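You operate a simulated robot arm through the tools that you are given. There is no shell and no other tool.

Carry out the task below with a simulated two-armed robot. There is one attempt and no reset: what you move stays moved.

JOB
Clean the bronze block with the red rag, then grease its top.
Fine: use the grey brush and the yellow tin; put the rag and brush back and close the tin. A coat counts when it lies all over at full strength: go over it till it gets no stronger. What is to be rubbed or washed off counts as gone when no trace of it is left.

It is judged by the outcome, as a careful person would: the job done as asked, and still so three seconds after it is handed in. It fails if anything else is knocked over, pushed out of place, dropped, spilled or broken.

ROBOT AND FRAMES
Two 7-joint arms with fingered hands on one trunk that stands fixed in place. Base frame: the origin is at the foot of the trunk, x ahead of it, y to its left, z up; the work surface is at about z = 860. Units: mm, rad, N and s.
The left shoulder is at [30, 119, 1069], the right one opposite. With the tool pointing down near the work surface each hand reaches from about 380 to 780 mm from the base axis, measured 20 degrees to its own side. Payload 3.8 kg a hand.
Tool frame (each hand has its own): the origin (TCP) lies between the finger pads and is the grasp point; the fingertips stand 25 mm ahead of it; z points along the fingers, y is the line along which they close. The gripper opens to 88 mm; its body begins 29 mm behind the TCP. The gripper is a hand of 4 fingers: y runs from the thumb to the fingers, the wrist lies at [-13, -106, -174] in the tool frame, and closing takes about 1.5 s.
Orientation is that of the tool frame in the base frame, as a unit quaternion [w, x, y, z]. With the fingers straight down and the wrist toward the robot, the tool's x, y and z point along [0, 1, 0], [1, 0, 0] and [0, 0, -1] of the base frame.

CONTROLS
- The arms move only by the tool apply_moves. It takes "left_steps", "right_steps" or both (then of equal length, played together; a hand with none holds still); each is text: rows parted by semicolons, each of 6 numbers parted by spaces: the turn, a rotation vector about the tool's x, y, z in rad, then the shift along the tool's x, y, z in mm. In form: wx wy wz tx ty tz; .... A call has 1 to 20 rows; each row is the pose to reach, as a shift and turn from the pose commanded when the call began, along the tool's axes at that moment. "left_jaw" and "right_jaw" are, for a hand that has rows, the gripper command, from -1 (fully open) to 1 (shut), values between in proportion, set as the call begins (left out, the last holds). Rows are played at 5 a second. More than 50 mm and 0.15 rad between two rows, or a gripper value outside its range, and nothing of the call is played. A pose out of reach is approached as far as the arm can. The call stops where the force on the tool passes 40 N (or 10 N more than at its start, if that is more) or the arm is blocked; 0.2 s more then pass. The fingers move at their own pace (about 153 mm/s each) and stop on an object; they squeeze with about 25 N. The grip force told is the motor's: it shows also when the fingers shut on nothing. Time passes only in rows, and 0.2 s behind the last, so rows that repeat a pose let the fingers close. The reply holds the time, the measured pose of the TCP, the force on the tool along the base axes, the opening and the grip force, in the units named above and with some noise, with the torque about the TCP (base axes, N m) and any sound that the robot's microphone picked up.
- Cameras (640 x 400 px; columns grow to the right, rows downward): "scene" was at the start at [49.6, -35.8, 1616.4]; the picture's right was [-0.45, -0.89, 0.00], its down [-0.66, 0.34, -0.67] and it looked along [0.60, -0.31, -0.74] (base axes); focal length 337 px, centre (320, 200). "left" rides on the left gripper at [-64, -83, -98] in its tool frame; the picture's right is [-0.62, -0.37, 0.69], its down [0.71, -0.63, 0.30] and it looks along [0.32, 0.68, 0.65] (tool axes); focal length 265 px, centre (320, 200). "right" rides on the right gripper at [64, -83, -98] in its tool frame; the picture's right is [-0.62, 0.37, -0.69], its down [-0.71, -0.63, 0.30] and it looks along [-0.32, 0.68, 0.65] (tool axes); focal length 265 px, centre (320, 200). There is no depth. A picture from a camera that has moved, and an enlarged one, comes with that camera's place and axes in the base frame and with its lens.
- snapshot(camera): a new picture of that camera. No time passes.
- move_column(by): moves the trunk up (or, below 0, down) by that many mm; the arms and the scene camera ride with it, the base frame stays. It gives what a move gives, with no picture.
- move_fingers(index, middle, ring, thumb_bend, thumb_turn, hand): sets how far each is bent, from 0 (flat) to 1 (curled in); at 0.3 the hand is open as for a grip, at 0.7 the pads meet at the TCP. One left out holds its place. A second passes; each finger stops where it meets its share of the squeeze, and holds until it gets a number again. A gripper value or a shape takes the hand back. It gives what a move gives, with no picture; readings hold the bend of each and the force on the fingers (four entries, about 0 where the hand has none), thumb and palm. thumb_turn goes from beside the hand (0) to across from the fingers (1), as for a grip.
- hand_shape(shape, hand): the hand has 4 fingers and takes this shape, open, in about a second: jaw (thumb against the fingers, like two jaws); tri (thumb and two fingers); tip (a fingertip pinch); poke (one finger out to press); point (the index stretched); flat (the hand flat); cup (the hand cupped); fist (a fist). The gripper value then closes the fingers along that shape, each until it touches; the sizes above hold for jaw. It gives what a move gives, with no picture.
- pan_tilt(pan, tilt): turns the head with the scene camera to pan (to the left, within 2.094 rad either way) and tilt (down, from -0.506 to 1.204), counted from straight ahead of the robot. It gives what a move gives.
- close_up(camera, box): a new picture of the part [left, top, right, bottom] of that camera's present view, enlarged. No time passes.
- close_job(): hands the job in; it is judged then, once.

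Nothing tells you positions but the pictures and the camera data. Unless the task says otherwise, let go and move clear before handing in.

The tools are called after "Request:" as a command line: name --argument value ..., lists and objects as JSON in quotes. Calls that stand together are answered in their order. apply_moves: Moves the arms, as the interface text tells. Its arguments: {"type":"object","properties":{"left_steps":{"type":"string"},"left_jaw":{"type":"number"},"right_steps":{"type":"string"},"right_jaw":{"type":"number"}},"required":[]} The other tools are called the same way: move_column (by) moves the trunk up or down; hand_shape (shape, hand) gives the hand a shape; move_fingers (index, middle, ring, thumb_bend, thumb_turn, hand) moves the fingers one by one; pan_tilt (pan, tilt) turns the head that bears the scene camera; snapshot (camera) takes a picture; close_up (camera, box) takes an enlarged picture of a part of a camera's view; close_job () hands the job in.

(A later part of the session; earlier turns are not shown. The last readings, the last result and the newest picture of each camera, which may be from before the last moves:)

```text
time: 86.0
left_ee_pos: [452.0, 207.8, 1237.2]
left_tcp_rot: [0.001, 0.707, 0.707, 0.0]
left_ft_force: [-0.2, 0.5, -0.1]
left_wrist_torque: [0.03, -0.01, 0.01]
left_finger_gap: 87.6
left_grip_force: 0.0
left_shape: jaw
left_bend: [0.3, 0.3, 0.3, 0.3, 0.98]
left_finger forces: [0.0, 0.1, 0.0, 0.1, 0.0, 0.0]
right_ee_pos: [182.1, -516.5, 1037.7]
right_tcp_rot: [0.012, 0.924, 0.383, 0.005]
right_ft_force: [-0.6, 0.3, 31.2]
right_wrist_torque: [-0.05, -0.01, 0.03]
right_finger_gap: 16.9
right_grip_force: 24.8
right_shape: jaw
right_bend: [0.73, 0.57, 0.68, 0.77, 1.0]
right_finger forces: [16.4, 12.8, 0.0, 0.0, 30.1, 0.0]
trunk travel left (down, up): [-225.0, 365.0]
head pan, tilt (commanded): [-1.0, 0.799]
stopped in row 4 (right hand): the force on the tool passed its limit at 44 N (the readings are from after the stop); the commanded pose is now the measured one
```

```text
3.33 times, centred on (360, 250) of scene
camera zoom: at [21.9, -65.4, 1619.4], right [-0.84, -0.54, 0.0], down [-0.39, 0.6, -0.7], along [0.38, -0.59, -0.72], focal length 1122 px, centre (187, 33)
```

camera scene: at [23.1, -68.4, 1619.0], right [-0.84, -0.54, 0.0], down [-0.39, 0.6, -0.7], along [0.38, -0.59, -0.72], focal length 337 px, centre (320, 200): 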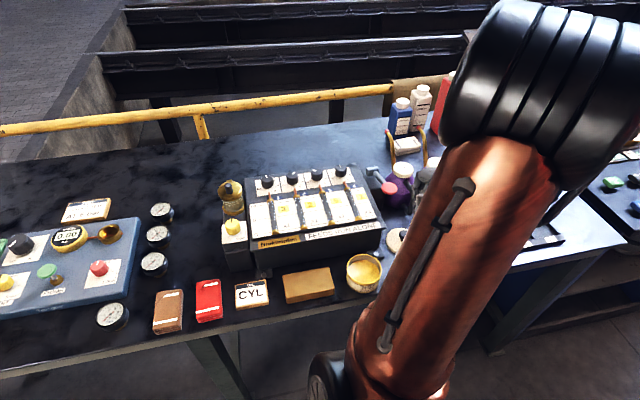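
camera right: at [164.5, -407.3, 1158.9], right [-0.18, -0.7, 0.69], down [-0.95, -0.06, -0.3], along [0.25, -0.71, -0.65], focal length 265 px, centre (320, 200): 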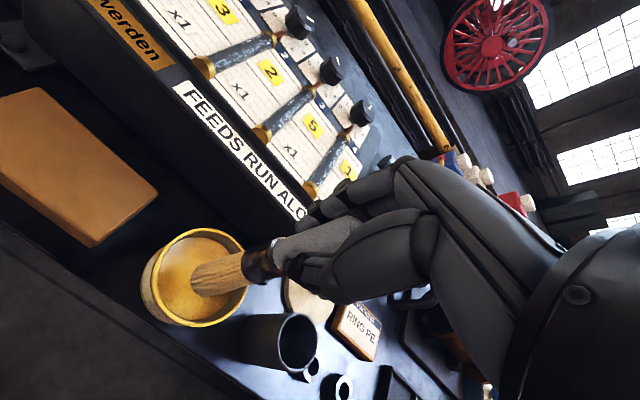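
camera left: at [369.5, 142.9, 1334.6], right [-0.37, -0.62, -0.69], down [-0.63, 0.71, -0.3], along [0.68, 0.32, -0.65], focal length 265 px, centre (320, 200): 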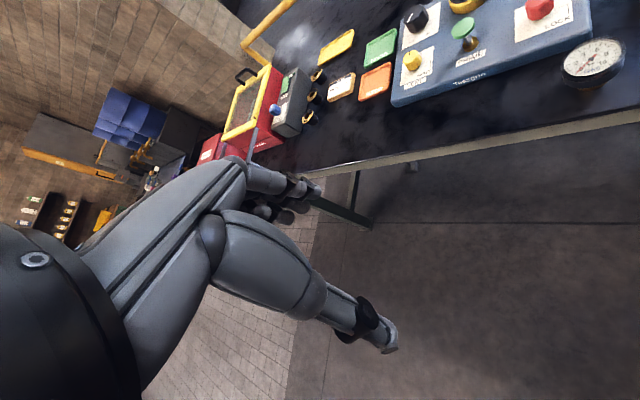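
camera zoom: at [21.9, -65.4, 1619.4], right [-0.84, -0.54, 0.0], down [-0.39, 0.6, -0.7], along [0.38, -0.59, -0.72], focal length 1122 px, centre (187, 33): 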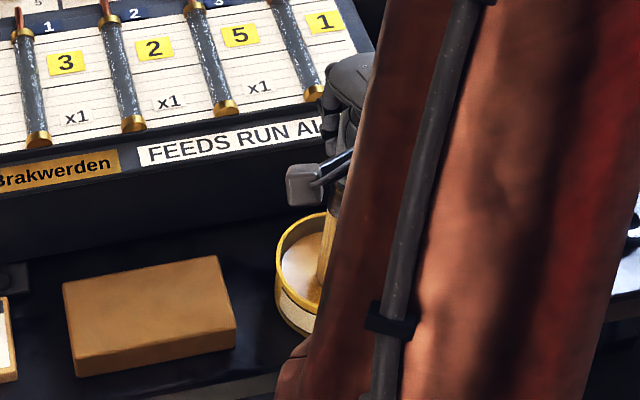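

The grease surface is firm and was met sooner than expected (44 N, the move stopped). I'll ease up at once, straighten the hand, and look at the bristles.

Request:
apply_moves --right_steps "0.01 0 0 0 -2 -4; 0.02 0 0 0 -4 -8; 0.026 0 0 0.3 -6 -15; 0.026 0 0 0.3 -6 -30; 0.026 0 0 0.3 -6 -30"

Request:
close_up --camera "right" --box '[120, 200, 360, 360]'

Request:
close_up --camera "scene" --box '[300, 190, 420, 310]'

```text
time: 87.2
left_ee_pos: [452.5, 205.4, 1236.2]
left_tcp_rot: [0.001, 0.707, 0.707, 0.0]
left_ft_force: [-0.2, 0.7, -0.1]
left_wrist_torque: [-0.02, -0.01, 0.02]
left_finger_gap: 87.6
left_grip_force: 0.1
left_shape: jaw
left_bend: [0.3, 0.3, 0.3, 0.3, 0.98]
left_finger forces: [0.1, 0.0, 0.0, 0.0, 0.0, 0.0]
right_ee_pos: [176.4, -509.4, 1062.9]
right_tcp_rot: [-0.006, 0.924, 0.383, -0.002]
right_ft_force: [-0.6, -0.5, -0.4]
right_wrist_torque: [-0.01, -0.03, 0.03]
right_finger_gap: 15.0
right_grip_force: 25.0
right_shape: jaw
right_bend: [0.73, 0.58, 0.68, 0.77, 1.0]
right_finger forces: [13.6, 10.2, 0.0, 0.0, 21.5, 0.0]
trunk travel left (down, up): [-225.0, 365.0]
head pan, tilt (commanded): [-1.0, 0.799]
```

```text
2.50 times, centred on (240, 280) of right
camera zoom: at [164.9, -407.2, 1162.5], right [-0.17, -0.7, 0.69], down [-0.95, -0.06, -0.3], along [0.25, -0.71, -0.66], focal length 664 px, centre (520, 0)
```

zoom: 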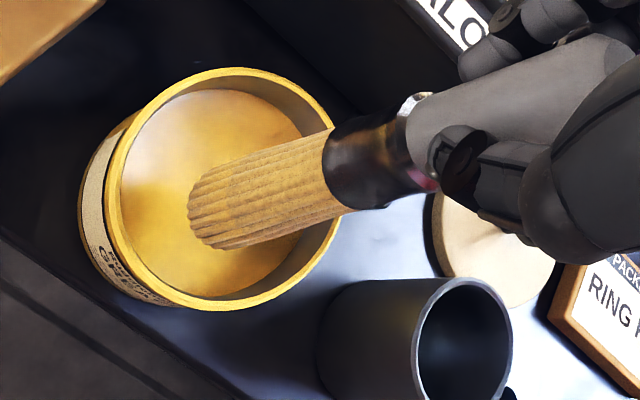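

```text
3.33 times, centred on (360, 250) of scene
camera zoom: at [23.1, -68.0, 1619.0], right [-0.84, -0.54, 0.0], down [-0.39, 0.6, -0.7], along [0.38, -0.59, -0.72], focal length 1122 px, centre (187, 33)
```

zoom: 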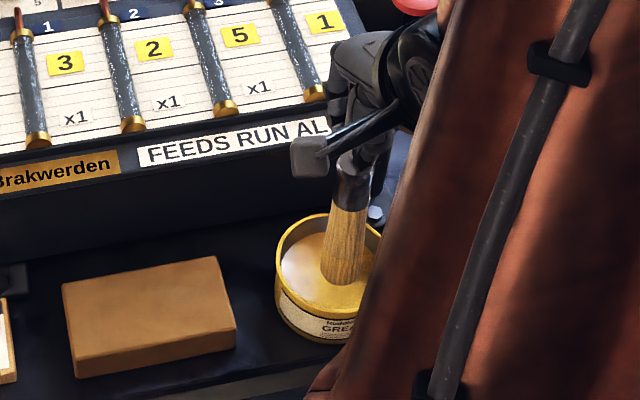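

The tin hasn't moved. I'll dip again gently with a small swirl, correcting the slight tilt, to load the bristles properly.

Request:
apply_moves --right_steps "-0.013 0 0 0 1 8; -0.013 0 0 0 2 16; -0.013 0 0 0 2 19; -0.013 0 0 0 2 19"

```text
time: 88.2
left_ee_pos: [454.2, 205.9, 1237.2]
left_tcp_rot: [0.0, 0.708, 0.707, 0.0]
left_ft_force: [-0.9, 0.6, 0.6]
left_wrist_torque: [0.01, -0.02, 0.02]
left_finger_gap: 87.8
left_grip_force: 0.1
left_shape: jaw
left_bend: [0.3, 0.3, 0.3, 0.3, 0.98]
left_finger forces: [0.1, 0.1, 0.0, 0.0, 0.0, 0.1]
right_ee_pos: [177.3, -511.8, 1044.7]
right_tcp_rot: [0.001, 0.924, 0.382, 0.0]
right_ft_force: [0.3, 0.5, -0.8]
right_wrist_torque: [0.0, 0.04, 0.05]
right_finger_gap: 15.2
right_grip_force: 25.0
right_shape: jaw
right_bend: [0.73, 0.58, 0.68, 0.77, 1.0]
right_finger forces: [13.6, 10.3, 0.0, 0.0, 21.5, 0.0]
trunk travel left (down, up): [-225.0, 365.0]
head pan, tilt (commanded): [-1.0, 0.799]
```

Request:
apply_moves --right_steps "0 0 0 0 0 2; 0 0 0 0 0 4; 0 0 0 0 0 6; 0 0 0 0 0 6"

```text
time: 89.2
left_ee_pos: [452.0, 206.4, 1236.5]
left_tcp_rot: [0.0, 0.707, 0.708, 0.0]
left_ft_force: [0.0, 0.6, 0.2]
left_wrist_torque: [-0.01, 0.0, -0.03]
left_finger_gap: 87.7
left_grip_force: 0.0
left_shape: jaw
left_bend: [0.3, 0.3, 0.3, 0.3, 0.98]
left_finger forces: [0.0, 0.1, 0.0, 0.1, 0.0, 0.1]
right_ee_pos: [177.5, -510.9, 1039.4]
right_tcp_rot: [0.001, 0.924, 0.383, 0.0]
right_ft_force: [0.1, -0.1, 5.6]
right_wrist_torque: [-0.02, 0.03, 0.0]
right_finger_gap: 15.4
right_grip_force: 25.0
right_shape: jaw
right_bend: [0.73, 0.58, 0.68, 0.77, 1.0]
right_finger forces: [13.8, 10.5, 0.0, 0.1, 22.4, 0.1]
trunk travel left (down, up): [-225.0, 365.0]
head pan, tilt (commanded): [-1.0, 0.799]
```

Contact at 5.6 N. I'll swirl a little in the grease, then lift.

Request:
apply_moves --right_steps "0 0 0 5 0 1; 0 0 0 5 5 1; 0 0 0 0 5 1; 0 0 0 -5 5 1; 0 0 0 -5 0 1; 0 0 0 -5 -5 1; 0 0 0 0 -5 1; 0 0 0 0 0 1; 0 0 0 0 0 -15; 0 0 0 0 0 -35; 0 0 0 0 0 -35"

Request:
close_up --camera "right" --box '[120, 200, 360, 360]'

Request:
close_up --camera "scene" --box '[300, 190, 420, 310]'

```text
time: 91.6
left_ee_pos: [452.7, 205.6, 1237.5]
left_tcp_rot: [0.0, 0.707, 0.707, 0.001]
left_ft_force: [0.0, -0.4, -0.5]
left_wrist_torque: [0.04, 0.03, -0.01]
left_finger_gap: 87.5
left_grip_force: 0.1
left_shape: jaw
left_bend: [0.3, 0.3, 0.3, 0.3, 0.98]
left_finger forces: [0.1, 0.0, 0.1, 0.1, 0.0, 0.0]
right_ee_pos: [177.9, -511.0, 1074.7]
right_tcp_rot: [-0.001, 0.924, 0.382, 0.0]
right_ft_force: [-0.3, 0.0, -1.5]
right_wrist_torque: [0.01, 0.02, 0.0]
right_finger_gap: 15.1
right_grip_force: 25.3
right_shape: jaw
right_bend: [0.73, 0.58, 0.68, 0.77, 1.0]
right_finger forces: [13.6, 10.3, 0.0, 0.0, 21.6, 0.0]
trunk travel left (down, up): [-225.0, 365.0]
head pan, tilt (commanded): [-1.0, 0.799]
```

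```text
2.50 times, centred on (240, 280) of right
camera zoom: at [164.2, -408.0, 1172.5], right [-0.18, -0.7, 0.69], down [-0.95, -0.06, -0.3], along [0.25, -0.71, -0.65], focal length 664 px, centre (520, 0)
```

zoom: 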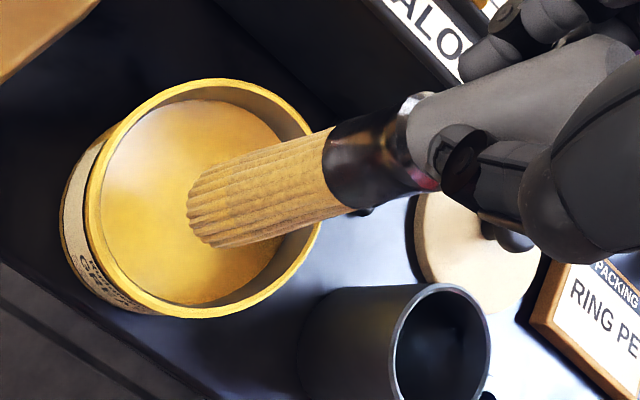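

```text
3.33 times, centred on (360, 250) of scene
camera zoom: at [23.1, -68.4, 1619.0], right [-0.84, -0.54, 0.0], down [-0.39, 0.6, -0.7], along [0.38, -0.59, -0.72], focal length 1122 px, centre (187, 33)
```

zoom: 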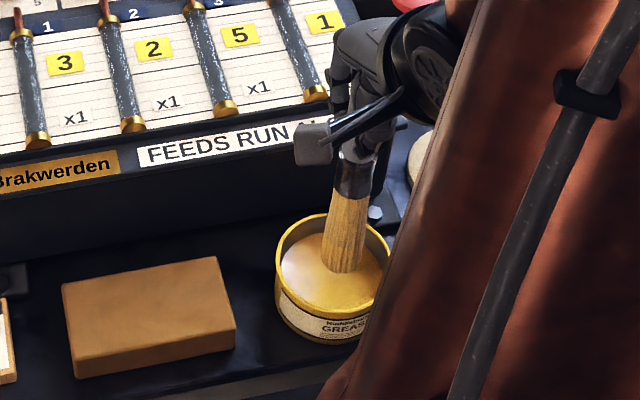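

The bristles look dry-ish but have been in the grease. I'll carry the brush over to the block, hovering above its middle first.

Request:
apply_moves --right_steps "0 0 0 0 0 -20; 0 0 0 15 1 -35; 0 0 0 45 2 -35; 0 0 0 80 4 -35; 0 0 0 115 6 -35; 0 0 0 141 7 -35; 0 0 0 141 7 -15; 0 0 0 141 7 10; 0 0 0 141 7 22; 0 0 0 141 7 22"

Request:
snapshot --camera "right"

Request:
close_up --camera "scene" --box '[240, 190, 400, 310]'

```text
time: 93.8
left_ee_pos: [452.6, 207.2, 1237.0]
left_tcp_rot: [0.0, 0.707, 0.707, 0.0]
left_ft_force: [-0.3, 1.2, -0.1]
left_wrist_torque: [-0.01, 0.01, 0.02]
left_finger_gap: 87.7
left_grip_force: 0.2
left_shape: jaw
left_bend: [0.3, 0.3, 0.3, 0.3, 0.98]
left_finger forces: [0.1, 0.1, 0.0, 0.0, 0.1, 0.1]
right_ee_pos: [284.8, -417.8, 1052.3]
right_tcp_rot: [0.0, 0.924, 0.383, -0.001]
right_ft_force: [-0.3, -0.7, -0.7]
right_wrist_torque: [-0.01, 0.01, 0.03]
right_finger_gap: 15.1
right_grip_force: 25.5
right_shape: jaw
right_bend: [0.73, 0.57, 0.68, 0.77, 1.0]
right_finger forces: [12.9, 11.2, 0.0, 0.0, 19.6, 0.0]
right hand out of reach, approached as far as the arm can: row 9
trunk travel left (down, up): [-225.0, 365.0]
head pan, tilt (commanded): [-1.0, 0.799]
```

```text
taken
camera right: at [271.6, -314.2, 1150.6], right [-0.18, -0.7, 0.69], down [-0.95, -0.06, -0.3], along [0.25, -0.71, -0.65], focal length 265 px, centre (320, 200)
```

right: 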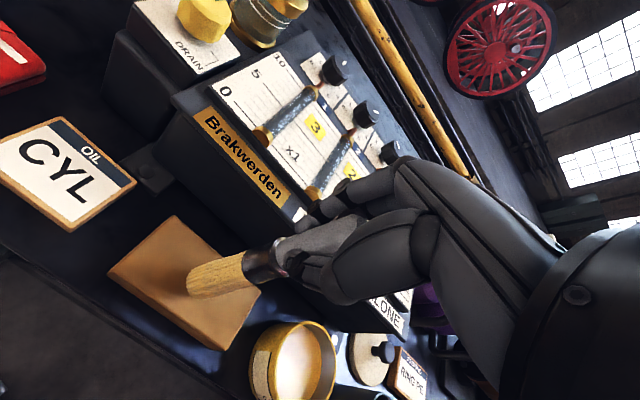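

```text
3.33 times, centred on (320, 250) of scene
camera zoom: at [22.8, -67.6, 1619.1], right [-0.84, -0.54, 0.0], down [-0.39, 0.6, -0.7], along [0.38, -0.59, -0.72], focal length 1122 px, centre (320, 33)
```

zoom: 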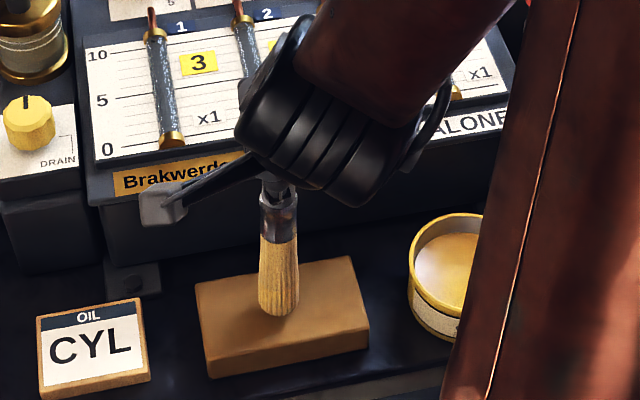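

The bristles hover over the block's middle. I'll lower gently until they touch.

Request:
apply_moves --right_steps "0 0 0 0 0 3; 0 0 0 0 0 6; 0 0 0 0 0 9; 0 0 0 0 0 11; 0 0 0 0 0 11"

```text
time: 95.0
left_ee_pos: [451.9, 207.0, 1237.8]
left_tcp_rot: [0.0, 0.707, 0.707, 0.0]
left_ft_force: [0.2, 0.4, 0.1]
left_wrist_torque: [0.0, -0.02, 0.0]
left_finger_gap: 87.4
left_grip_force: 0.0
left_shape: jaw
left_bend: [0.3, 0.3, 0.3, 0.3, 0.98]
left_finger forces: [0.0, 0.1, 0.0, 0.0, 0.0, 0.1]
right_ee_pos: [284.9, -420.7, 1041.4]
right_tcp_rot: [0.003, 0.924, 0.382, 0.001]
right_ft_force: [0.2, 0.6, 12.9]
right_wrist_torque: [-0.05, -0.03, 0.0]
right_finger_gap: 14.9
right_grip_force: 25.3
right_shape: jaw
right_bend: [0.73, 0.57, 0.68, 0.77, 1.0]
right_finger forces: [13.2, 11.6, 0.1, 0.0, 21.5, 0.0]
trunk travel left (down, up): [-225.0, 365.0]
head pan, tilt (commanded): [-1.0, 0.799]
```

Contact at about z=1042 (13 N). I'll ease off and make a first test stroke along the block.

Request:
apply_moves --right_steps "0 0 0 0 0 -2; 0 0 0 0 0 -2"

Request:
apply_moves --right_steps "0 0 0 8 0 0; 0 0 0 16 0 0; 0 0 0 24 0 0; 0 0 0 32 0 0; 0 0 0 40 0 0; 0 0 0 32 0 0; 0 0 0 24 0 0; 0 0 0 16 0 0; 0 0 0 8 0 0; 0 0 0 0 0 0; 0 0 0 0 0 0"

Request:
snapshot --camera "right"

Request:
close_up --camera "scene" --box '[270, 240, 370, 315]'

```text
time: 95.6
left_ee_pos: [452.9, 207.0, 1235.9]
left_tcp_rot: [-0.001, 0.707, 0.707, -0.001]
left_ft_force: [-0.1, 0.9, -0.2]
left_wrist_torque: [-0.02, 0.01, 0.01]
left_finger_gap: 87.4
left_grip_force: 0.1
left_shape: jaw
left_bend: [0.3, 0.3, 0.3, 0.3, 0.98]
left_finger forces: [0.1, 0.0, 0.1, 0.0, 0.1, 0.0]
right_ee_pos: [282.6, -418.3, 1042.6]
right_tcp_rot: [0.0, 0.923, 0.384, 0.0]
right_ft_force: [-0.1, 1.3, -0.9]
right_wrist_torque: [0.02, 0.01, 0.0]
right_finger_gap: 15.1
right_grip_force: 24.9
right_shape: jaw
right_bend: [0.73, 0.57, 0.68, 0.77, 1.0]
right_finger forces: [12.9, 11.1, 0.0, 0.0, 19.4, 0.0]
trunk travel left (down, up): [-225.0, 365.0]
head pan, tilt (commanded): [-1.0, 0.799]
```

```text
time: 98.0
left_ee_pos: [451.6, 205.9, 1236.3]
left_tcp_rot: [0.0, 0.707, 0.707, 0.0]
left_ft_force: [-0.7, 0.2, 0.6]
left_wrist_torque: [0.01, 0.01, 0.02]
left_finger_gap: 87.5
left_grip_force: 0.1
left_shape: jaw
left_bend: [0.3, 0.3, 0.3, 0.3, 0.98]
left_finger forces: [0.1, 0.0, 0.1, 0.0, 0.0, 0.0]
right_ee_pos: [283.6, -418.9, 1041.4]
right_tcp_rot: [0.001, 0.924, 0.382, 0.0]
right_ft_force: [0.0, 0.3, -1.2]
right_wrist_torque: [-0.02, -0.02, 0.01]
right_finger_gap: 14.7
right_grip_force: 24.8
right_shape: jaw
right_bend: [0.73, 0.57, 0.68, 0.77, 1.0]
right_finger forces: [12.8, 11.2, 0.0, 0.1, 19.4, 0.1]
trunk travel left (down, up): [-225.0, 365.0]
head pan, tilt (commanded): [-1.0, 0.799]
```

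```text
taken
camera right: at [271.3, -314.9, 1141.1], right [-0.18, -0.7, 0.69], down [-0.95, -0.06, -0.3], along [0.25, -0.71, -0.65], focal length 265 px, centre (320, 200)
```

right: 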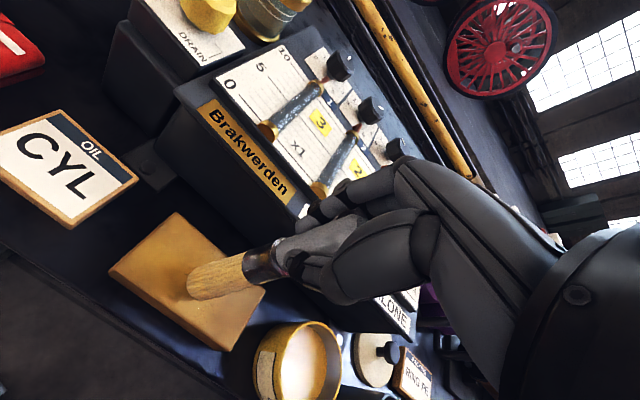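

```text
5.33 times, centred on (320, 278) of scene
camera zoom: at [22.9, -67.6, 1619.1], right [-0.84, -0.54, 0.0], down [-0.39, 0.6, -0.7], along [0.38, -0.59, -0.72], focal length 1795 px, centre (320, -213)
```

zoom: 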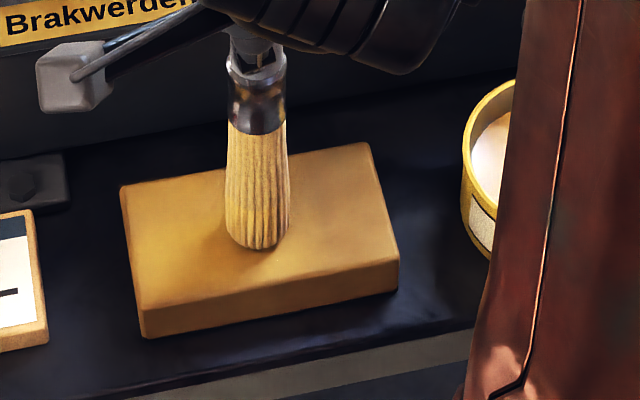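

The stroked left half already looks more golden, so the brush carries grease. I'll press slightly and go over the whole top in overlapping rows.

Request:
apply_moves --right_steps "0 0 0 13 -8 1.2; 0 0 0 26 -15 1.2; 0 0 0 39 -22 1.2; 0 0 0 52 -30 1.2; 0 0 0 39 -30 1.2; 0 0 0 26 -30 1.2; 0 0 0 13 -30 1.2; 0 0 0 0 -30 1.2; 0 0 0 -13 -30 1.2; 0 0 0 -26 -30 1.2; 0 0 0 -39 -30 1.2; 0 0 0 -52 -30 1.2; 0 0 0 -52 -20 1.2; 0 0 0 -39 -20 1.2; 0 0 0 -26 -20 1.2; 0 0 0 -13 -20 1.2; 0 0 0 0 -20 1.2; 0 0 0 13 -20 1.2; 0 0 0 26 -20 1.2; 0 0 0 39 -20 1.2"

Request:
snapshot --camera "right"

Request:
close_up --camera "scene" --box '[270, 240, 370, 315]'

```text
time: 102.2
left_ee_pos: [452.4, 206.0, 1237.1]
left_tcp_rot: [0.0, 0.707, 0.707, 0.0]
left_ft_force: [0.2, -0.4, -0.8]
left_wrist_torque: [0.0, -0.01, 0.0]
left_finger_gap: 87.5
left_grip_force: 0.0
left_shape: jaw
left_bend: [0.3, 0.3, 0.3, 0.3, 0.98]
left_finger forces: [0.0, 0.1, 0.0, 0.0, 0.1, 0.1]
right_ee_pos: [312.6, -386.0, 1040.8]
right_tcp_rot: [0.0, 0.924, 0.383, 0.001]
right_ft_force: [0.0, -1.1, 1.3]
right_wrist_torque: [-0.04, 0.05, 0.0]
right_finger_gap: 15.1
right_grip_force: 24.7
right_shape: jaw
right_bend: [0.73, 0.56, 0.71, 0.78, 1.0]
right_finger forces: [11.5, 12.9, 0.0, 0.1, 19.9, 0.0]
right hand out of reach, approached as far as the arm can: row 1, 2, 3, 4, 5, 6, 7, 8, 9, 10, 11, 12, 13, 14, 15, 16, 17, 18, 19, 20
trunk travel left (down, up): [-225.0, 365.0]
head pan, tilt (commanded): [-1.0, 0.799]
```

```text
taken
camera right: at [299.3, -283.0, 1139.7], right [-0.18, -0.7, 0.69], down [-0.95, -0.06, -0.3], along [0.25, -0.71, -0.65], focal length 265 px, centre (320, 200)
```

right: 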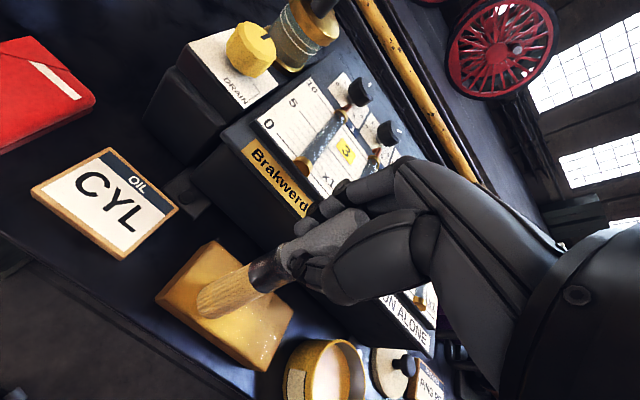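

```text
5.33 times, centred on (320, 278) of scene
camera zoom: at [23.0, -67.4, 1619.1], right [-0.84, -0.54, 0.0], down [-0.39, 0.6, -0.7], along [0.38, -0.59, -0.72], focal length 1795 px, centre (320, -213)
```

zoom: 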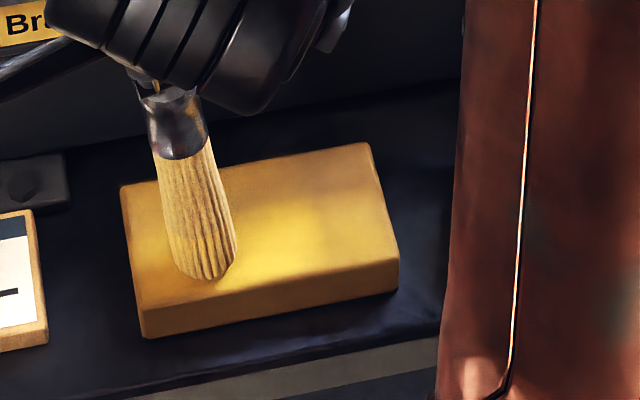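

Grease is going on, but the arm couldn't reach the rows nearest the robot at this height and the brush tilted a bit in the grip. I'll lift off and raise the trunk so the arm works in a more comfortable position.

Request:
apply_moves --right_steps "0 0 0 0 10 -10; 0 0 0 -10 20 -30; 0 0 0 -25 24 -50; 0 0 0 -39 24 -70; 0 0 0 -39 24 -70"

Request:
snapshot --camera "right"

Request:
close_up --camera "scene" --box '[250, 200, 390, 315]'

```text
time: 103.4
left_ee_pos: [453.6, 205.4, 1237.7]
left_tcp_rot: [0.0, 0.707, 0.707, 0.0]
left_ft_force: [-0.1, -1.2, 0.0]
left_wrist_torque: [-0.03, -0.02, -0.01]
left_finger_gap: 87.4
left_grip_force: 0.0
left_shape: jaw
left_bend: [0.3, 0.3, 0.3, 0.3, 0.98]
left_finger forces: [0.1, 0.1, 0.0, 0.0, 0.1, 0.0]
right_ee_pos: [301.3, -429.5, 1112.5]
right_tcp_rot: [0.001, 0.924, 0.383, 0.0]
right_ft_force: [-0.4, 0.7, -0.3]
right_wrist_torque: [0.0, 0.01, -0.01]
right_finger_gap: 14.7
right_grip_force: 25.3
right_shape: jaw
right_bend: [0.73, 0.56, 0.71, 0.78, 1.0]
right_finger forces: [11.4, 12.0, 0.3, 0.0, 18.9, 0.0]
trunk travel left (down, up): [-225.0, 365.0]
head pan, tilt (commanded): [-1.0, 0.799]
```

```text
taken
camera right: at [288.6, -326.1, 1210.4], right [-0.18, -0.7, 0.69], down [-0.95, -0.06, -0.31], along [0.26, -0.71, -0.65], focal length 265 px, centre (320, 200)
```

right: 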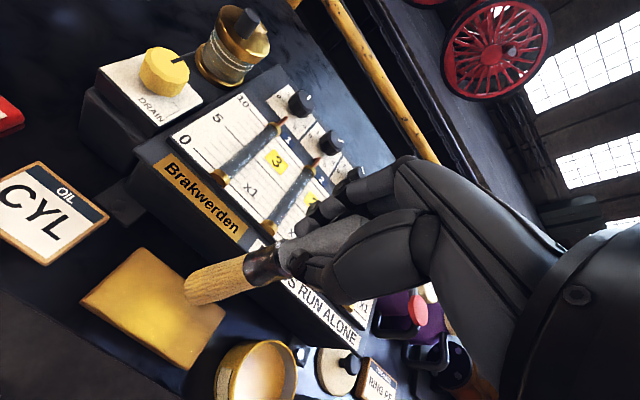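

```text
3.48 times, centred on (320, 258) of scene
camera zoom: at [23.4, -68.0, 1619.0], right [-0.84, -0.54, 0.0], down [-0.39, 0.6, -0.7], along [0.38, -0.59, -0.72], focal length 1171 px, centre (320, 0)
```

zoom: 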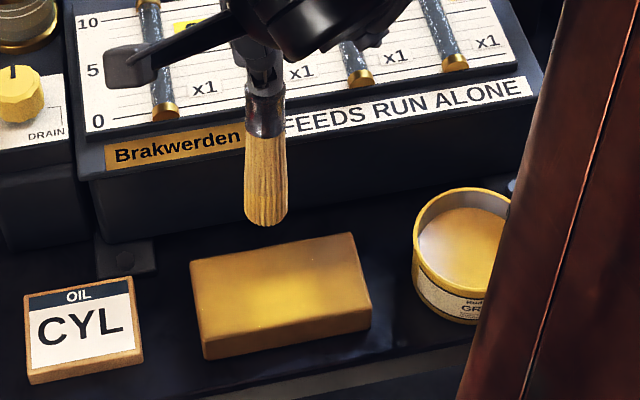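

Patchy so far; the brush is nearly vertical again. Raising the trunk by 120 mm now.

Request:
move_column --by 120

Request:
snapshot --camera "scene"

```text
time: 104.9
left_ee_pos: [452.9, 205.2, 1357.2]
left_tcp_rot: [0.0, 0.707, 0.707, -0.001]
left_ft_force: [-0.3, -0.6, 0.5]
left_wrist_torque: [0.0, 0.01, 0.03]
left_finger_gap: 87.3
left_grip_force: 0.1
left_shape: jaw
left_bend: [0.3, 0.3, 0.3, 0.3, 0.98]
left_finger forces: [0.0, 0.0, 0.0, 0.1, 0.0, 0.0]
right_ee_pos: [301.1, -429.8, 1231.8]
right_tcp_rot: [0.001, 0.924, 0.383, 0.0]
right_ft_force: [-0.2, 0.1, 0.1]
right_wrist_torque: [-0.01, 0.01, 0.01]
right_finger_gap: 14.7
right_grip_force: 25.4
right_shape: jaw
right_bend: [0.73, 0.56, 0.71, 0.78, 1.0]
right_finger forces: [11.3, 11.9, 0.3, 0.0, 18.8, 0.0]
trunk travel left (down, up): [-345.0, 245.0]
head pan, tilt (commanded): [-1.0, 0.799]
```

```text
taken
camera scene: at [22.9, -67.7, 1738.9], right [-0.84, -0.54, 0.0], down [-0.39, 0.6, -0.7], along [0.38, -0.59, -0.72], focal length 337 px, centre (320, 200)
```

scene: 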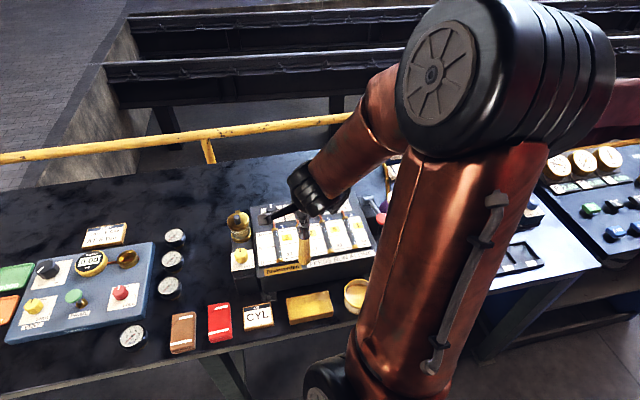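

The trunk is up. I'll bring the brush back down over the block's centre.

Request:
apply_moves --right_steps "0 0 0 -1 -6 45; 0 0 0 -3 -12 90; 0 0 0 -4 -18 130; 0 0 0 -5 -25 160; 0 0 0 -5 -25 178; 0 0 0 -5 -25 178"

Request:
snapshot --camera "right"

Request:
close_up --camera "scene" --box '[250, 230, 390, 335]'

```text
time: 106.3
left_ee_pos: [453.1, 205.6, 1357.2]
left_tcp_rot: [-0.001, 0.707, 0.707, 0.0]
left_ft_force: [-0.2, -0.2, 0.8]
left_wrist_torque: [0.01, -0.02, -0.03]
left_finger_gap: 87.5
left_grip_force: 0.1
left_shape: jaw
left_bend: [0.3, 0.3, 0.3, 0.3, 0.98]
left_finger forces: [0.0, 0.0, 0.0, 0.1, 0.1, 0.0]
right_ee_pos: [279.3, -416.6, 1054.5]
right_tcp_rot: [0.001, 0.924, 0.383, 0.0]
right_ft_force: [0.2, 0.0, 0.3]
right_wrist_torque: [0.03, -0.02, 0.01]
right_finger_gap: 14.2
right_grip_force: 24.8
right_shape: jaw
right_bend: [0.73, 0.56, 0.71, 0.78, 1.0]
right_finger forces: [11.1, 12.0, 0.5, 0.1, 18.8, 0.0]
trunk travel left (down, up): [-345.0, 245.0]
head pan, tilt (commanded): [-1.0, 0.799]
```

```text
taken
camera right: at [265.9, -312.5, 1152.5], right [-0.18, -0.7, 0.69], down [-0.95, -0.06, -0.31], along [0.26, -0.71, -0.65], focal length 265 px, centre (320, 200)
```

right: 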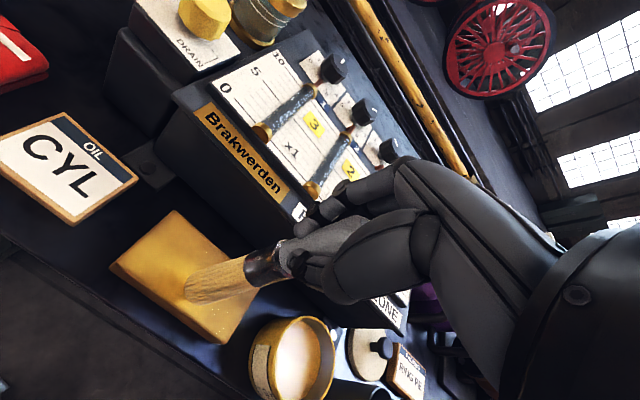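

```text
3.81 times, centred on (320, 282) of scene
camera zoom: at [22.6, -67.5, 1739.1], right [-0.84, -0.54, 0.0], down [-0.39, 0.6, -0.7], along [0.38, -0.59, -0.72], focal length 1282 px, centre (320, -114)
```

zoom: 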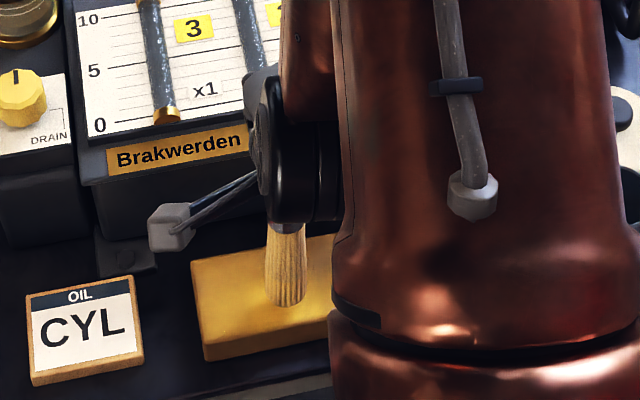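

No reach warnings now. I'll lower to light contact again.

Request:
apply_moves --right_steps "0 0 0 0 0 5; 0 0 0 0 0 9; 0 0 0 0 0 12; 0 0 0 0 0 13; 0 0 0 0 0 13"

```text
time: 107.5
left_ee_pos: [453.5, 206.8, 1356.9]
left_tcp_rot: [0.0, 0.707, 0.707, 0.0]
left_ft_force: [0.2, -0.4, 0.3]
left_wrist_torque: [-0.01, -0.02, 0.02]
left_finger_gap: 87.5
left_grip_force: 0.0
left_shape: jaw
left_bend: [0.3, 0.3, 0.3, 0.3, 0.98]
left_finger forces: [0.0, 0.0, 0.0, 0.1, 0.0, 0.0]
right_ee_pos: [279.9, -416.9, 1042.2]
right_tcp_rot: [0.002, 0.924, 0.383, 0.001]
right_ft_force: [0.2, 0.4, 5.0]
right_wrist_torque: [-0.02, 0.01, -0.02]
right_finger_gap: 14.7
right_grip_force: 25.6
right_shape: jaw
right_bend: [0.73, 0.56, 0.71, 0.78, 1.0]
right_finger forces: [11.3, 12.0, 0.6, 0.0, 19.9, 0.0]
trunk travel left (down, up): [-345.0, 245.0]
head pan, tilt (commanded): [-1.0, 0.799]
```

5 N. Now stroking over the whole top, starting with the rows nearest the robot.

Request:
apply_moves --right_steps "0 0 0 13 -7 0; 0 0 0 26 -13 0; 0 0 0 39 -20 0; 0 0 0 52 -26 0; 0 0 0 39 -26 0; 0 0 0 26 -26 0; 0 0 0 13 -26 0; 0 0 0 0 -26 0; 0 0 0 -13 -26 0; 0 0 0 -26 -26 0; 0 0 0 -39 -26 0; 0 0 0 -52 -26 0; 0 0 0 -52 -14 0; 0 0 0 -39 -14 0; 0 0 0 -26 -14 0; 0 0 0 -13 -14 0; 0 0 0 0 -14 0; 0 0 0 13 -14 0; 0 0 0 26 -14 0; 0 0 0 39 -14 0"

Request:
snapshot --camera "right"

Request:
close_up --camera "scene" --box '[250, 230, 390, 335]'

```text
time: 111.7
left_ee_pos: [452.5, 206.3, 1356.4]
left_tcp_rot: [0.0, 0.707, 0.707, -0.001]
left_ft_force: [0.4, 0.6, -0.2]
left_wrist_torque: [-0.01, 0.01, 0.07]
left_finger_gap: 87.4
left_grip_force: 0.0
left_shape: jaw
left_bend: [0.3, 0.3, 0.3, 0.3, 0.98]
left_finger forces: [0.1, 0.1, 0.0, 0.0, 0.0, 0.0]
right_ee_pos: [297.6, -377.3, 1039.5]
right_tcp_rot: [0.0, 0.924, 0.383, 0.0]
right_ft_force: [-0.5, 0.2, 0.6]
right_wrist_torque: [0.04, 0.05, 0.0]
right_finger_gap: 14.0
right_grip_force: 25.1
right_shape: jaw
right_bend: [0.73, 0.56, 0.71, 0.79, 1.0]
right_finger forces: [10.6, 12.0, 2.6, 0.0, 17.5, 0.0]
trunk travel left (down, up): [-345.0, 245.0]
head pan, tilt (commanded): [-1.0, 0.799]
```

```text
taken
camera right: at [285.6, -274.4, 1139.2], right [-0.18, -0.7, 0.69], down [-0.95, -0.06, -0.31], along [0.25, -0.71, -0.65], focal length 265 px, centre (320, 200)
```

right: 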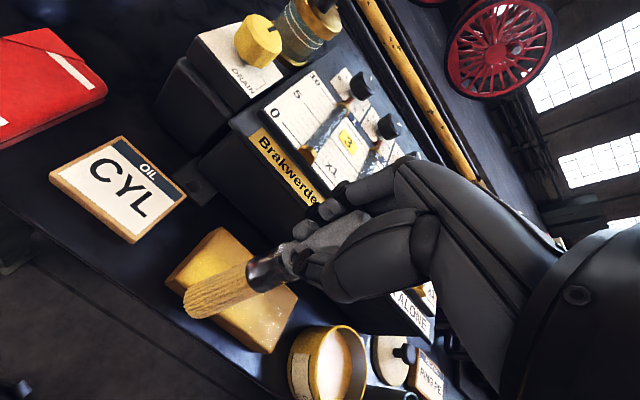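

```text
3.81 times, centred on (320, 282) of scene
camera zoom: at [23.2, -67.2, 1739.1], right [-0.84, -0.54, 0.0], down [-0.39, 0.6, -0.7], along [0.38, -0.59, -0.72], focal length 1282 px, centre (320, -114)
```

zoom: 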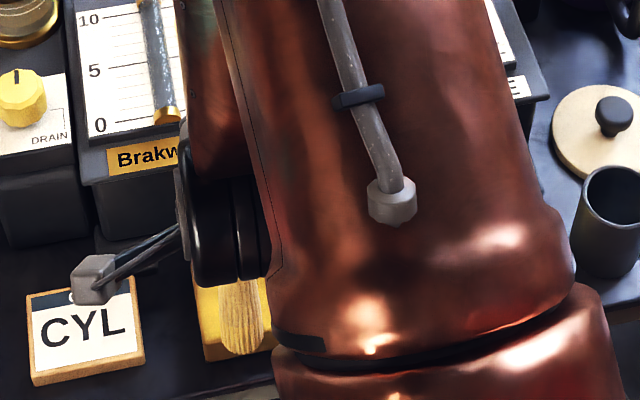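

The near rows are coated, but the brush now leans about 18 mm toward the robot in the grip. I'll allow for that and continue with the remaining rows.

Request:
apply_moves --right_steps "0 0 0 6 10 0.5; 0 0 0 -7 10 0.5; 0 0 0 -20 10 0.5; 0 0 0 -33 10 0.5; 0 0 0 -46 10 0.5; 0 0 0 -59 10 0.5; 0 0 0 -72 10 0.5; 0 0 0 -85 10 0.5; 0 0 0 -91 10 0.5; 0 0 0 -91 22 0.5; 0 0 0 -78 22 0.5; 0 0 0 -65 22 0.5; 0 0 0 -52 22 0.5; 0 0 0 -39 22 0.5; 0 0 0 -26 22 0.5; 0 0 0 -13 22 0.5; 0 0 0 0 22 0.5; 0 0 0 11 22 0.5; 0 0 0 11 34 0.5; 0 0 0 -2 34 0.5"

Request:
snapshot --camera "right"

Request:
close_up --camera "scene" --box '[250, 230, 390, 335]'

```text
time: 115.9
left_ee_pos: [452.6, 205.3, 1356.9]
left_tcp_rot: [-0.001, 0.707, 0.707, 0.0]
left_ft_force: [-0.1, -0.8, 0.1]
left_wrist_torque: [-0.01, 0.02, 0.02]
left_finger_gap: 87.6
left_grip_force: 0.1
left_shape: jaw
left_bend: [0.3, 0.3, 0.3, 0.3, 0.98]
left_finger forces: [0.0, 0.1, 0.1, 0.0, 0.1, 0.1]
right_ee_pos: [320.3, -403.3, 1040.2]
right_tcp_rot: [0.001, 0.924, 0.383, 0.001]
right_ft_force: [0.3, 0.2, -0.9]
right_wrist_torque: [0.0, -0.01, -0.01]
right_finger_gap: 13.0
right_grip_force: 25.5
right_shape: jaw
right_bend: [0.74, 0.56, 0.71, 0.79, 1.0]
right_finger forces: [0.0, 9.4, 8.9, 0.1, 0.1, 0.0]
trunk travel left (down, up): [-345.0, 245.0]
head pan, tilt (commanded): [-1.0, 0.799]
```

```text
taken
camera right: at [307.9, -300.0, 1139.7], right [-0.18, -0.7, 0.69], down [-0.95, -0.06, -0.31], along [0.26, -0.71, -0.65], focal length 265 px, centre (320, 200)
```

right: 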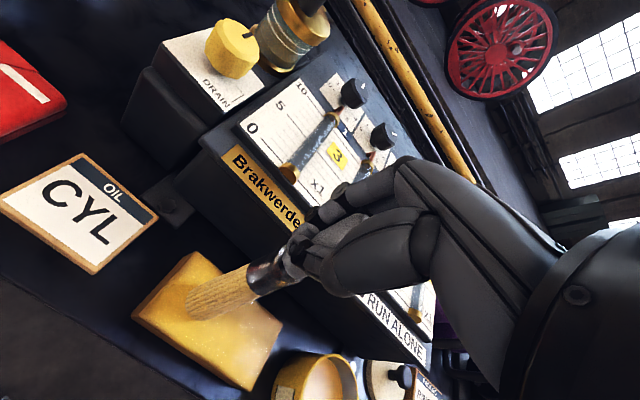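

```text
3.81 times, centred on (320, 282) of scene
camera zoom: at [22.2, -68.2, 1739.0], right [-0.84, -0.54, 0.0], down [-0.39, 0.6, -0.7], along [0.38, -0.59, -0.72], focal length 1282 px, centre (320, -114)
```

zoom: 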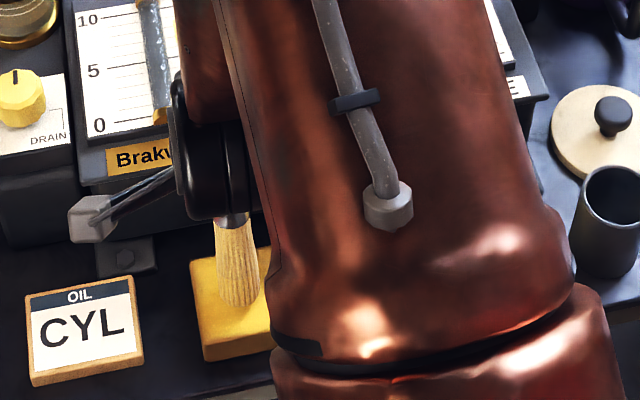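

The grip readings changed: thumb force is near zero, so the brush may be slipping in the hand. I'll look closely before doing anything else.

Request:
close_up --camera "right" --box '[160, 180, 400, 340]'

Request:
snapshot --camera "left"

Request:
snapshot --camera "scene"

```text
2.50 times, centred on (280, 260) of right
camera zoom: at [307.9, -300.0, 1139.7], right [-0.18, -0.7, 0.69], down [-0.95, -0.06, -0.31], along [0.26, -0.71, -0.65], focal length 664 px, centre (420, 50)
```

zoom: 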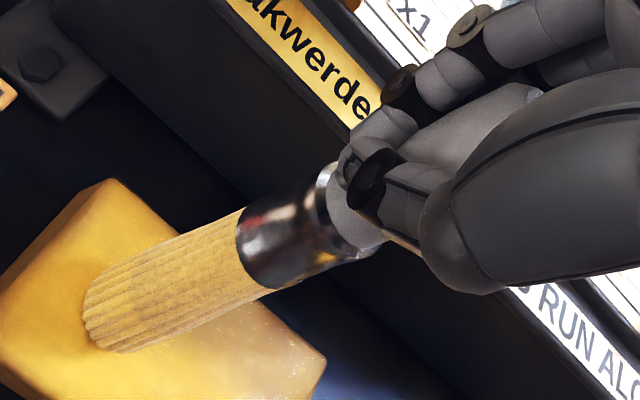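

```text
taken
camera left: at [368.9, 142.4, 1454.8], right [-0.37, -0.62, -0.69], down [-0.63, 0.71, -0.3], along [0.68, 0.32, -0.65], focal length 265 px, centre (320, 200)
```

left: 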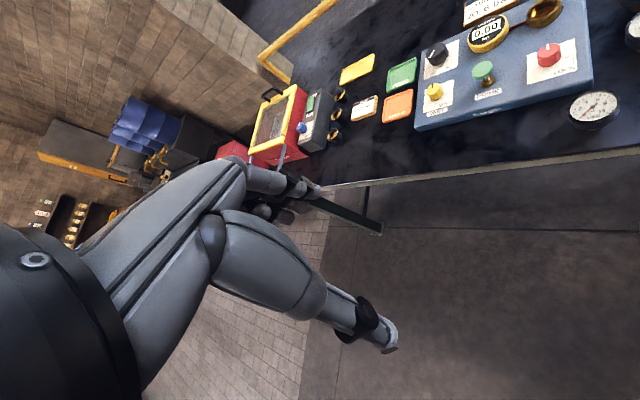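

```text
taken
camera scene: at [22.2, -68.2, 1739.0], right [-0.84, -0.54, 0.0], down [-0.39, 0.6, -0.7], along [0.38, -0.59, -0.72], focal length 337 px, centre (320, 200)
```

scene: 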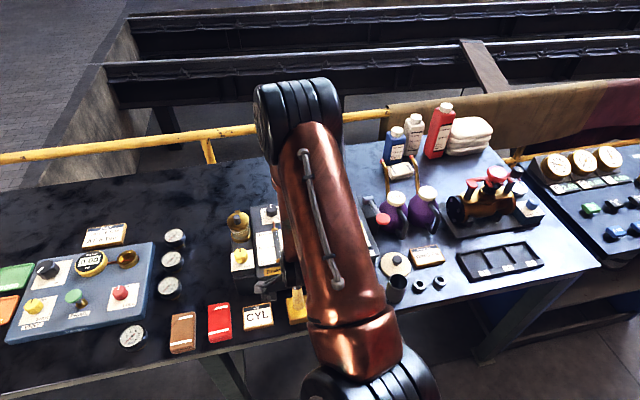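

Thumb and index tips have closed past the handle, though the brush still seems trapped by the other fingers. I'll lift slightly and see whether it follows.

Request:
apply_moves --right_steps "0 0 0 0 0 -3; 0 0 0 0 0 -7; 0 0 0 0 0 -12; 0 0 0 0 0 -12"

Request:
close_up --camera "right" --box '[160, 180, 400, 340]'

```text
time: 116.9
left_ee_pos: [453.0, 206.6, 1357.9]
left_tcp_rot: [0.0, 0.707, 0.708, 0.0]
left_ft_force: [0.0, -0.3, 1.3]
left_wrist_torque: [-0.01, -0.03, 0.0]
left_finger_gap: 87.7
left_grip_force: 0.0
left_shape: jaw
left_bend: [0.3, 0.3, 0.3, 0.3, 0.98]
left_finger forces: [0.0, 0.0, 0.0, 0.0, 0.1, 0.1]
right_ee_pos: [320.7, -402.7, 1052.8]
right_tcp_rot: [0.001, 0.924, 0.384, 0.0]
right_ft_force: [0.1, -0.5, -0.7]
right_wrist_torque: [0.03, -0.02, 0.01]
right_finger_gap: 12.9
right_grip_force: 24.8
right_shape: jaw
right_bend: [0.74, 0.56, 0.71, 0.79, 1.0]
right_finger forces: [0.1, 9.5, 9.0, 0.0, 0.1, 0.0]
trunk travel left (down, up): [-345.0, 245.0]
head pan, tilt (commanded): [-1.0, 0.799]
```

```text
2.50 times, centred on (280, 260) of right
camera zoom: at [307.9, -300.0, 1150.9], right [-0.18, -0.7, 0.69], down [-0.95, -0.06, -0.31], along [0.25, -0.71, -0.65], focal length 664 px, centre (420, 50)
```

zoom: 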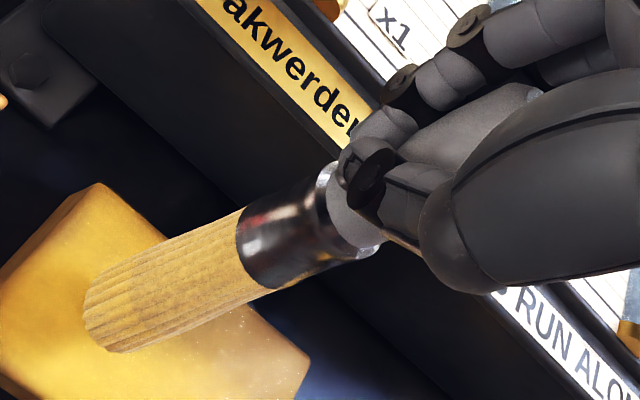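

The brush still follows the hand firmly. I'll raise it and look at the coat before regripping at the cup.

Request:
apply_moves --right_steps "0 0 0 -3 -5 -15; 0 0 0 -8 -10 -35; 0 0 0 -15 -15 -55; 0 0 0 -20 -20 -75; 0 0 0 -20 -20 -75"

Request:
close_up --camera "right" --box '[60, 200, 300, 380]'

Request:
close_up --camera "scene" --box '[250, 230, 390, 335]'

```text
time: 118.1
left_ee_pos: [452.5, 205.6, 1355.2]
left_tcp_rot: [-0.001, 0.707, 0.707, -0.001]
left_ft_force: [0.3, -0.1, -0.5]
left_wrist_torque: [-0.04, 0.01, 0.01]
left_finger_gap: 87.7
left_grip_force: 0.0
left_shape: jaw
left_bend: [0.3, 0.3, 0.3, 0.3, 0.98]
left_finger forces: [0.0, 0.0, 0.0, 0.1, 0.0, 0.0]
right_ee_pos: [293.2, -404.9, 1126.7]
right_tcp_rot: [-0.002, 0.924, 0.383, -0.001]
right_ft_force: [-0.9, 0.0, -0.7]
right_wrist_torque: [0.01, 0.0, -0.01]
right_finger_gap: 13.1
right_grip_force: 25.5
right_shape: jaw
right_bend: [0.74, 0.56, 0.71, 0.79, 1.0]
right_finger forces: [0.1, 9.4, 9.1, 0.1, 0.0, 0.1]
trunk travel left (down, up): [-345.0, 245.0]
head pan, tilt (commanded): [-1.0, 0.799]
```

```text
2.22 times, centred on (180, 290) of right
camera zoom: at [281.1, -301.2, 1225.1], right [-0.18, -0.7, 0.69], down [-0.95, -0.06, -0.3], along [0.25, -0.71, -0.65], focal length 590 px, centre (631, 0)
```

zoom: 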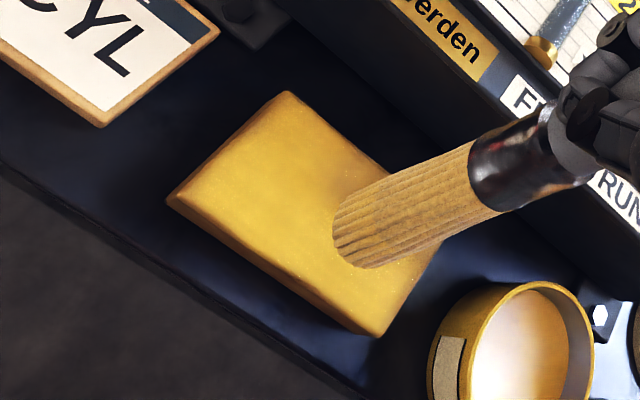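

```text
3.81 times, centred on (320, 282) of scene
camera zoom: at [23.6, -68.0, 1739.0], right [-0.84, -0.54, 0.0], down [-0.39, 0.6, -0.7], along [0.38, -0.59, -0.72], focal length 1282 px, centre (320, -114)
```

zoom: 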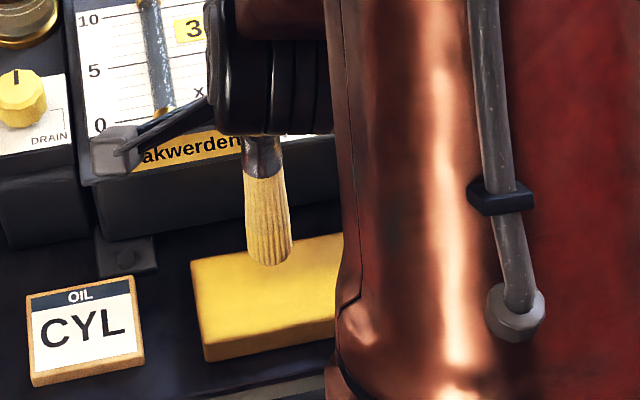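

The coat is building up well on the visible part. I'll take the brush back to its cup to regrip it properly, tilting the hand slightly so the brush hangs vertical.

Request:
apply_moves --right_steps "-0.02 0.006 0 -20 0 -20; -0.04 0.012 0 -50 -1 -22; -0.06 0.018 0 -85 -2 -22; -0.08 0.024 0 -120 -4 -22; -0.1 0.03 0 -155 -6 -22; -0.12 0.036 0 -190 -8 -22; -0.14 0.042 0 -225 -9 -22; -0.153 0.048 0 -260 -10 -22; -0.153 0.048 0 -260 -10 -22"

Request:
snapshot --camera "right"

Request:
close_up --camera "scene" --box '[250, 230, 430, 335]'

```text
time: 120.1
left_ee_pos: [452.7, 205.6, 1356.8]
left_tcp_rot: [0.0, 0.707, 0.707, 0.001]
left_ft_force: [0.7, 1.3, 0.5]
left_wrist_torque: [-0.04, 0.01, 0.03]
left_finger_gap: 87.7
left_grip_force: 0.1
left_shape: jaw
left_bend: [0.3, 0.3, 0.3, 0.3, 0.98]
left_finger forces: [0.0, 0.1, 0.0, 0.0, 0.0, 0.0]
right_ee_pos: [99.9, -581.6, 1150.3]
right_tcp_rot: [0.062, 0.921, 0.381, 0.052]
right_ft_force: [0.0, -0.6, -0.6]
right_wrist_torque: [-0.02, 0.01, -0.02]
right_finger_gap: 12.8
right_grip_force: 25.2
right_shape: jaw
right_bend: [0.74, 0.57, 0.71, 0.79, 1.0]
right_finger forces: [0.2, 9.3, 8.8, 0.1, 0.0, 0.0]
right hand out of reach, approached as far as the arm can: row 1, 2, 3
trunk travel left (down, up): [-345.0, 245.0]
head pan, tilt (commanded): [-1.0, 0.799]
```

```text
taken
camera right: at [73.7, -470.9, 1237.9], right [-0.28, -0.65, 0.71], down [-0.9, -0.09, -0.43], along [0.34, -0.76, -0.56], focal length 265 px, centre (320, 200)
```

right: 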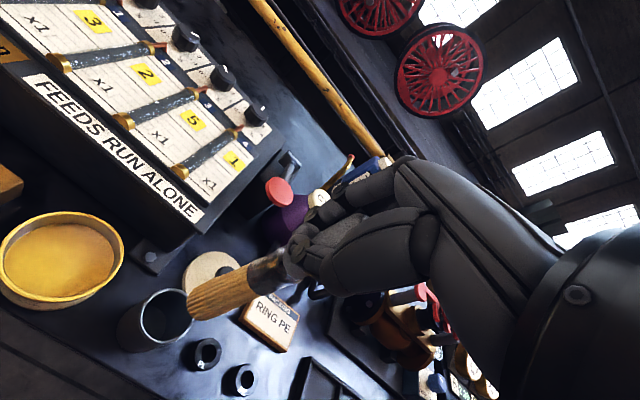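

```text
3.56 times, centred on (340, 282) of scene
camera zoom: at [23.0, -67.1, 1739.1], right [-0.84, -0.54, 0.0], down [-0.39, 0.6, -0.7], along [0.38, -0.59, -0.72], focal length 1197 px, centre (249, -93)
```

zoom: 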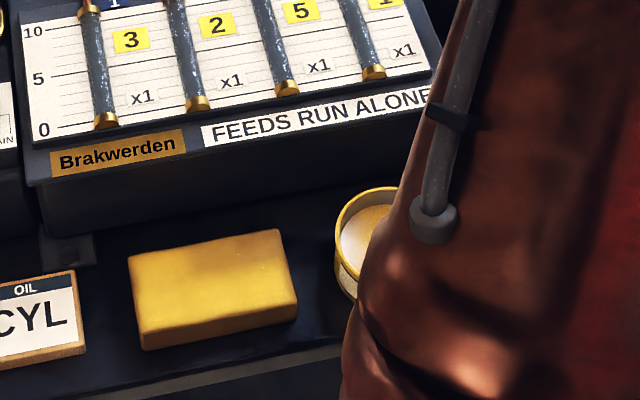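

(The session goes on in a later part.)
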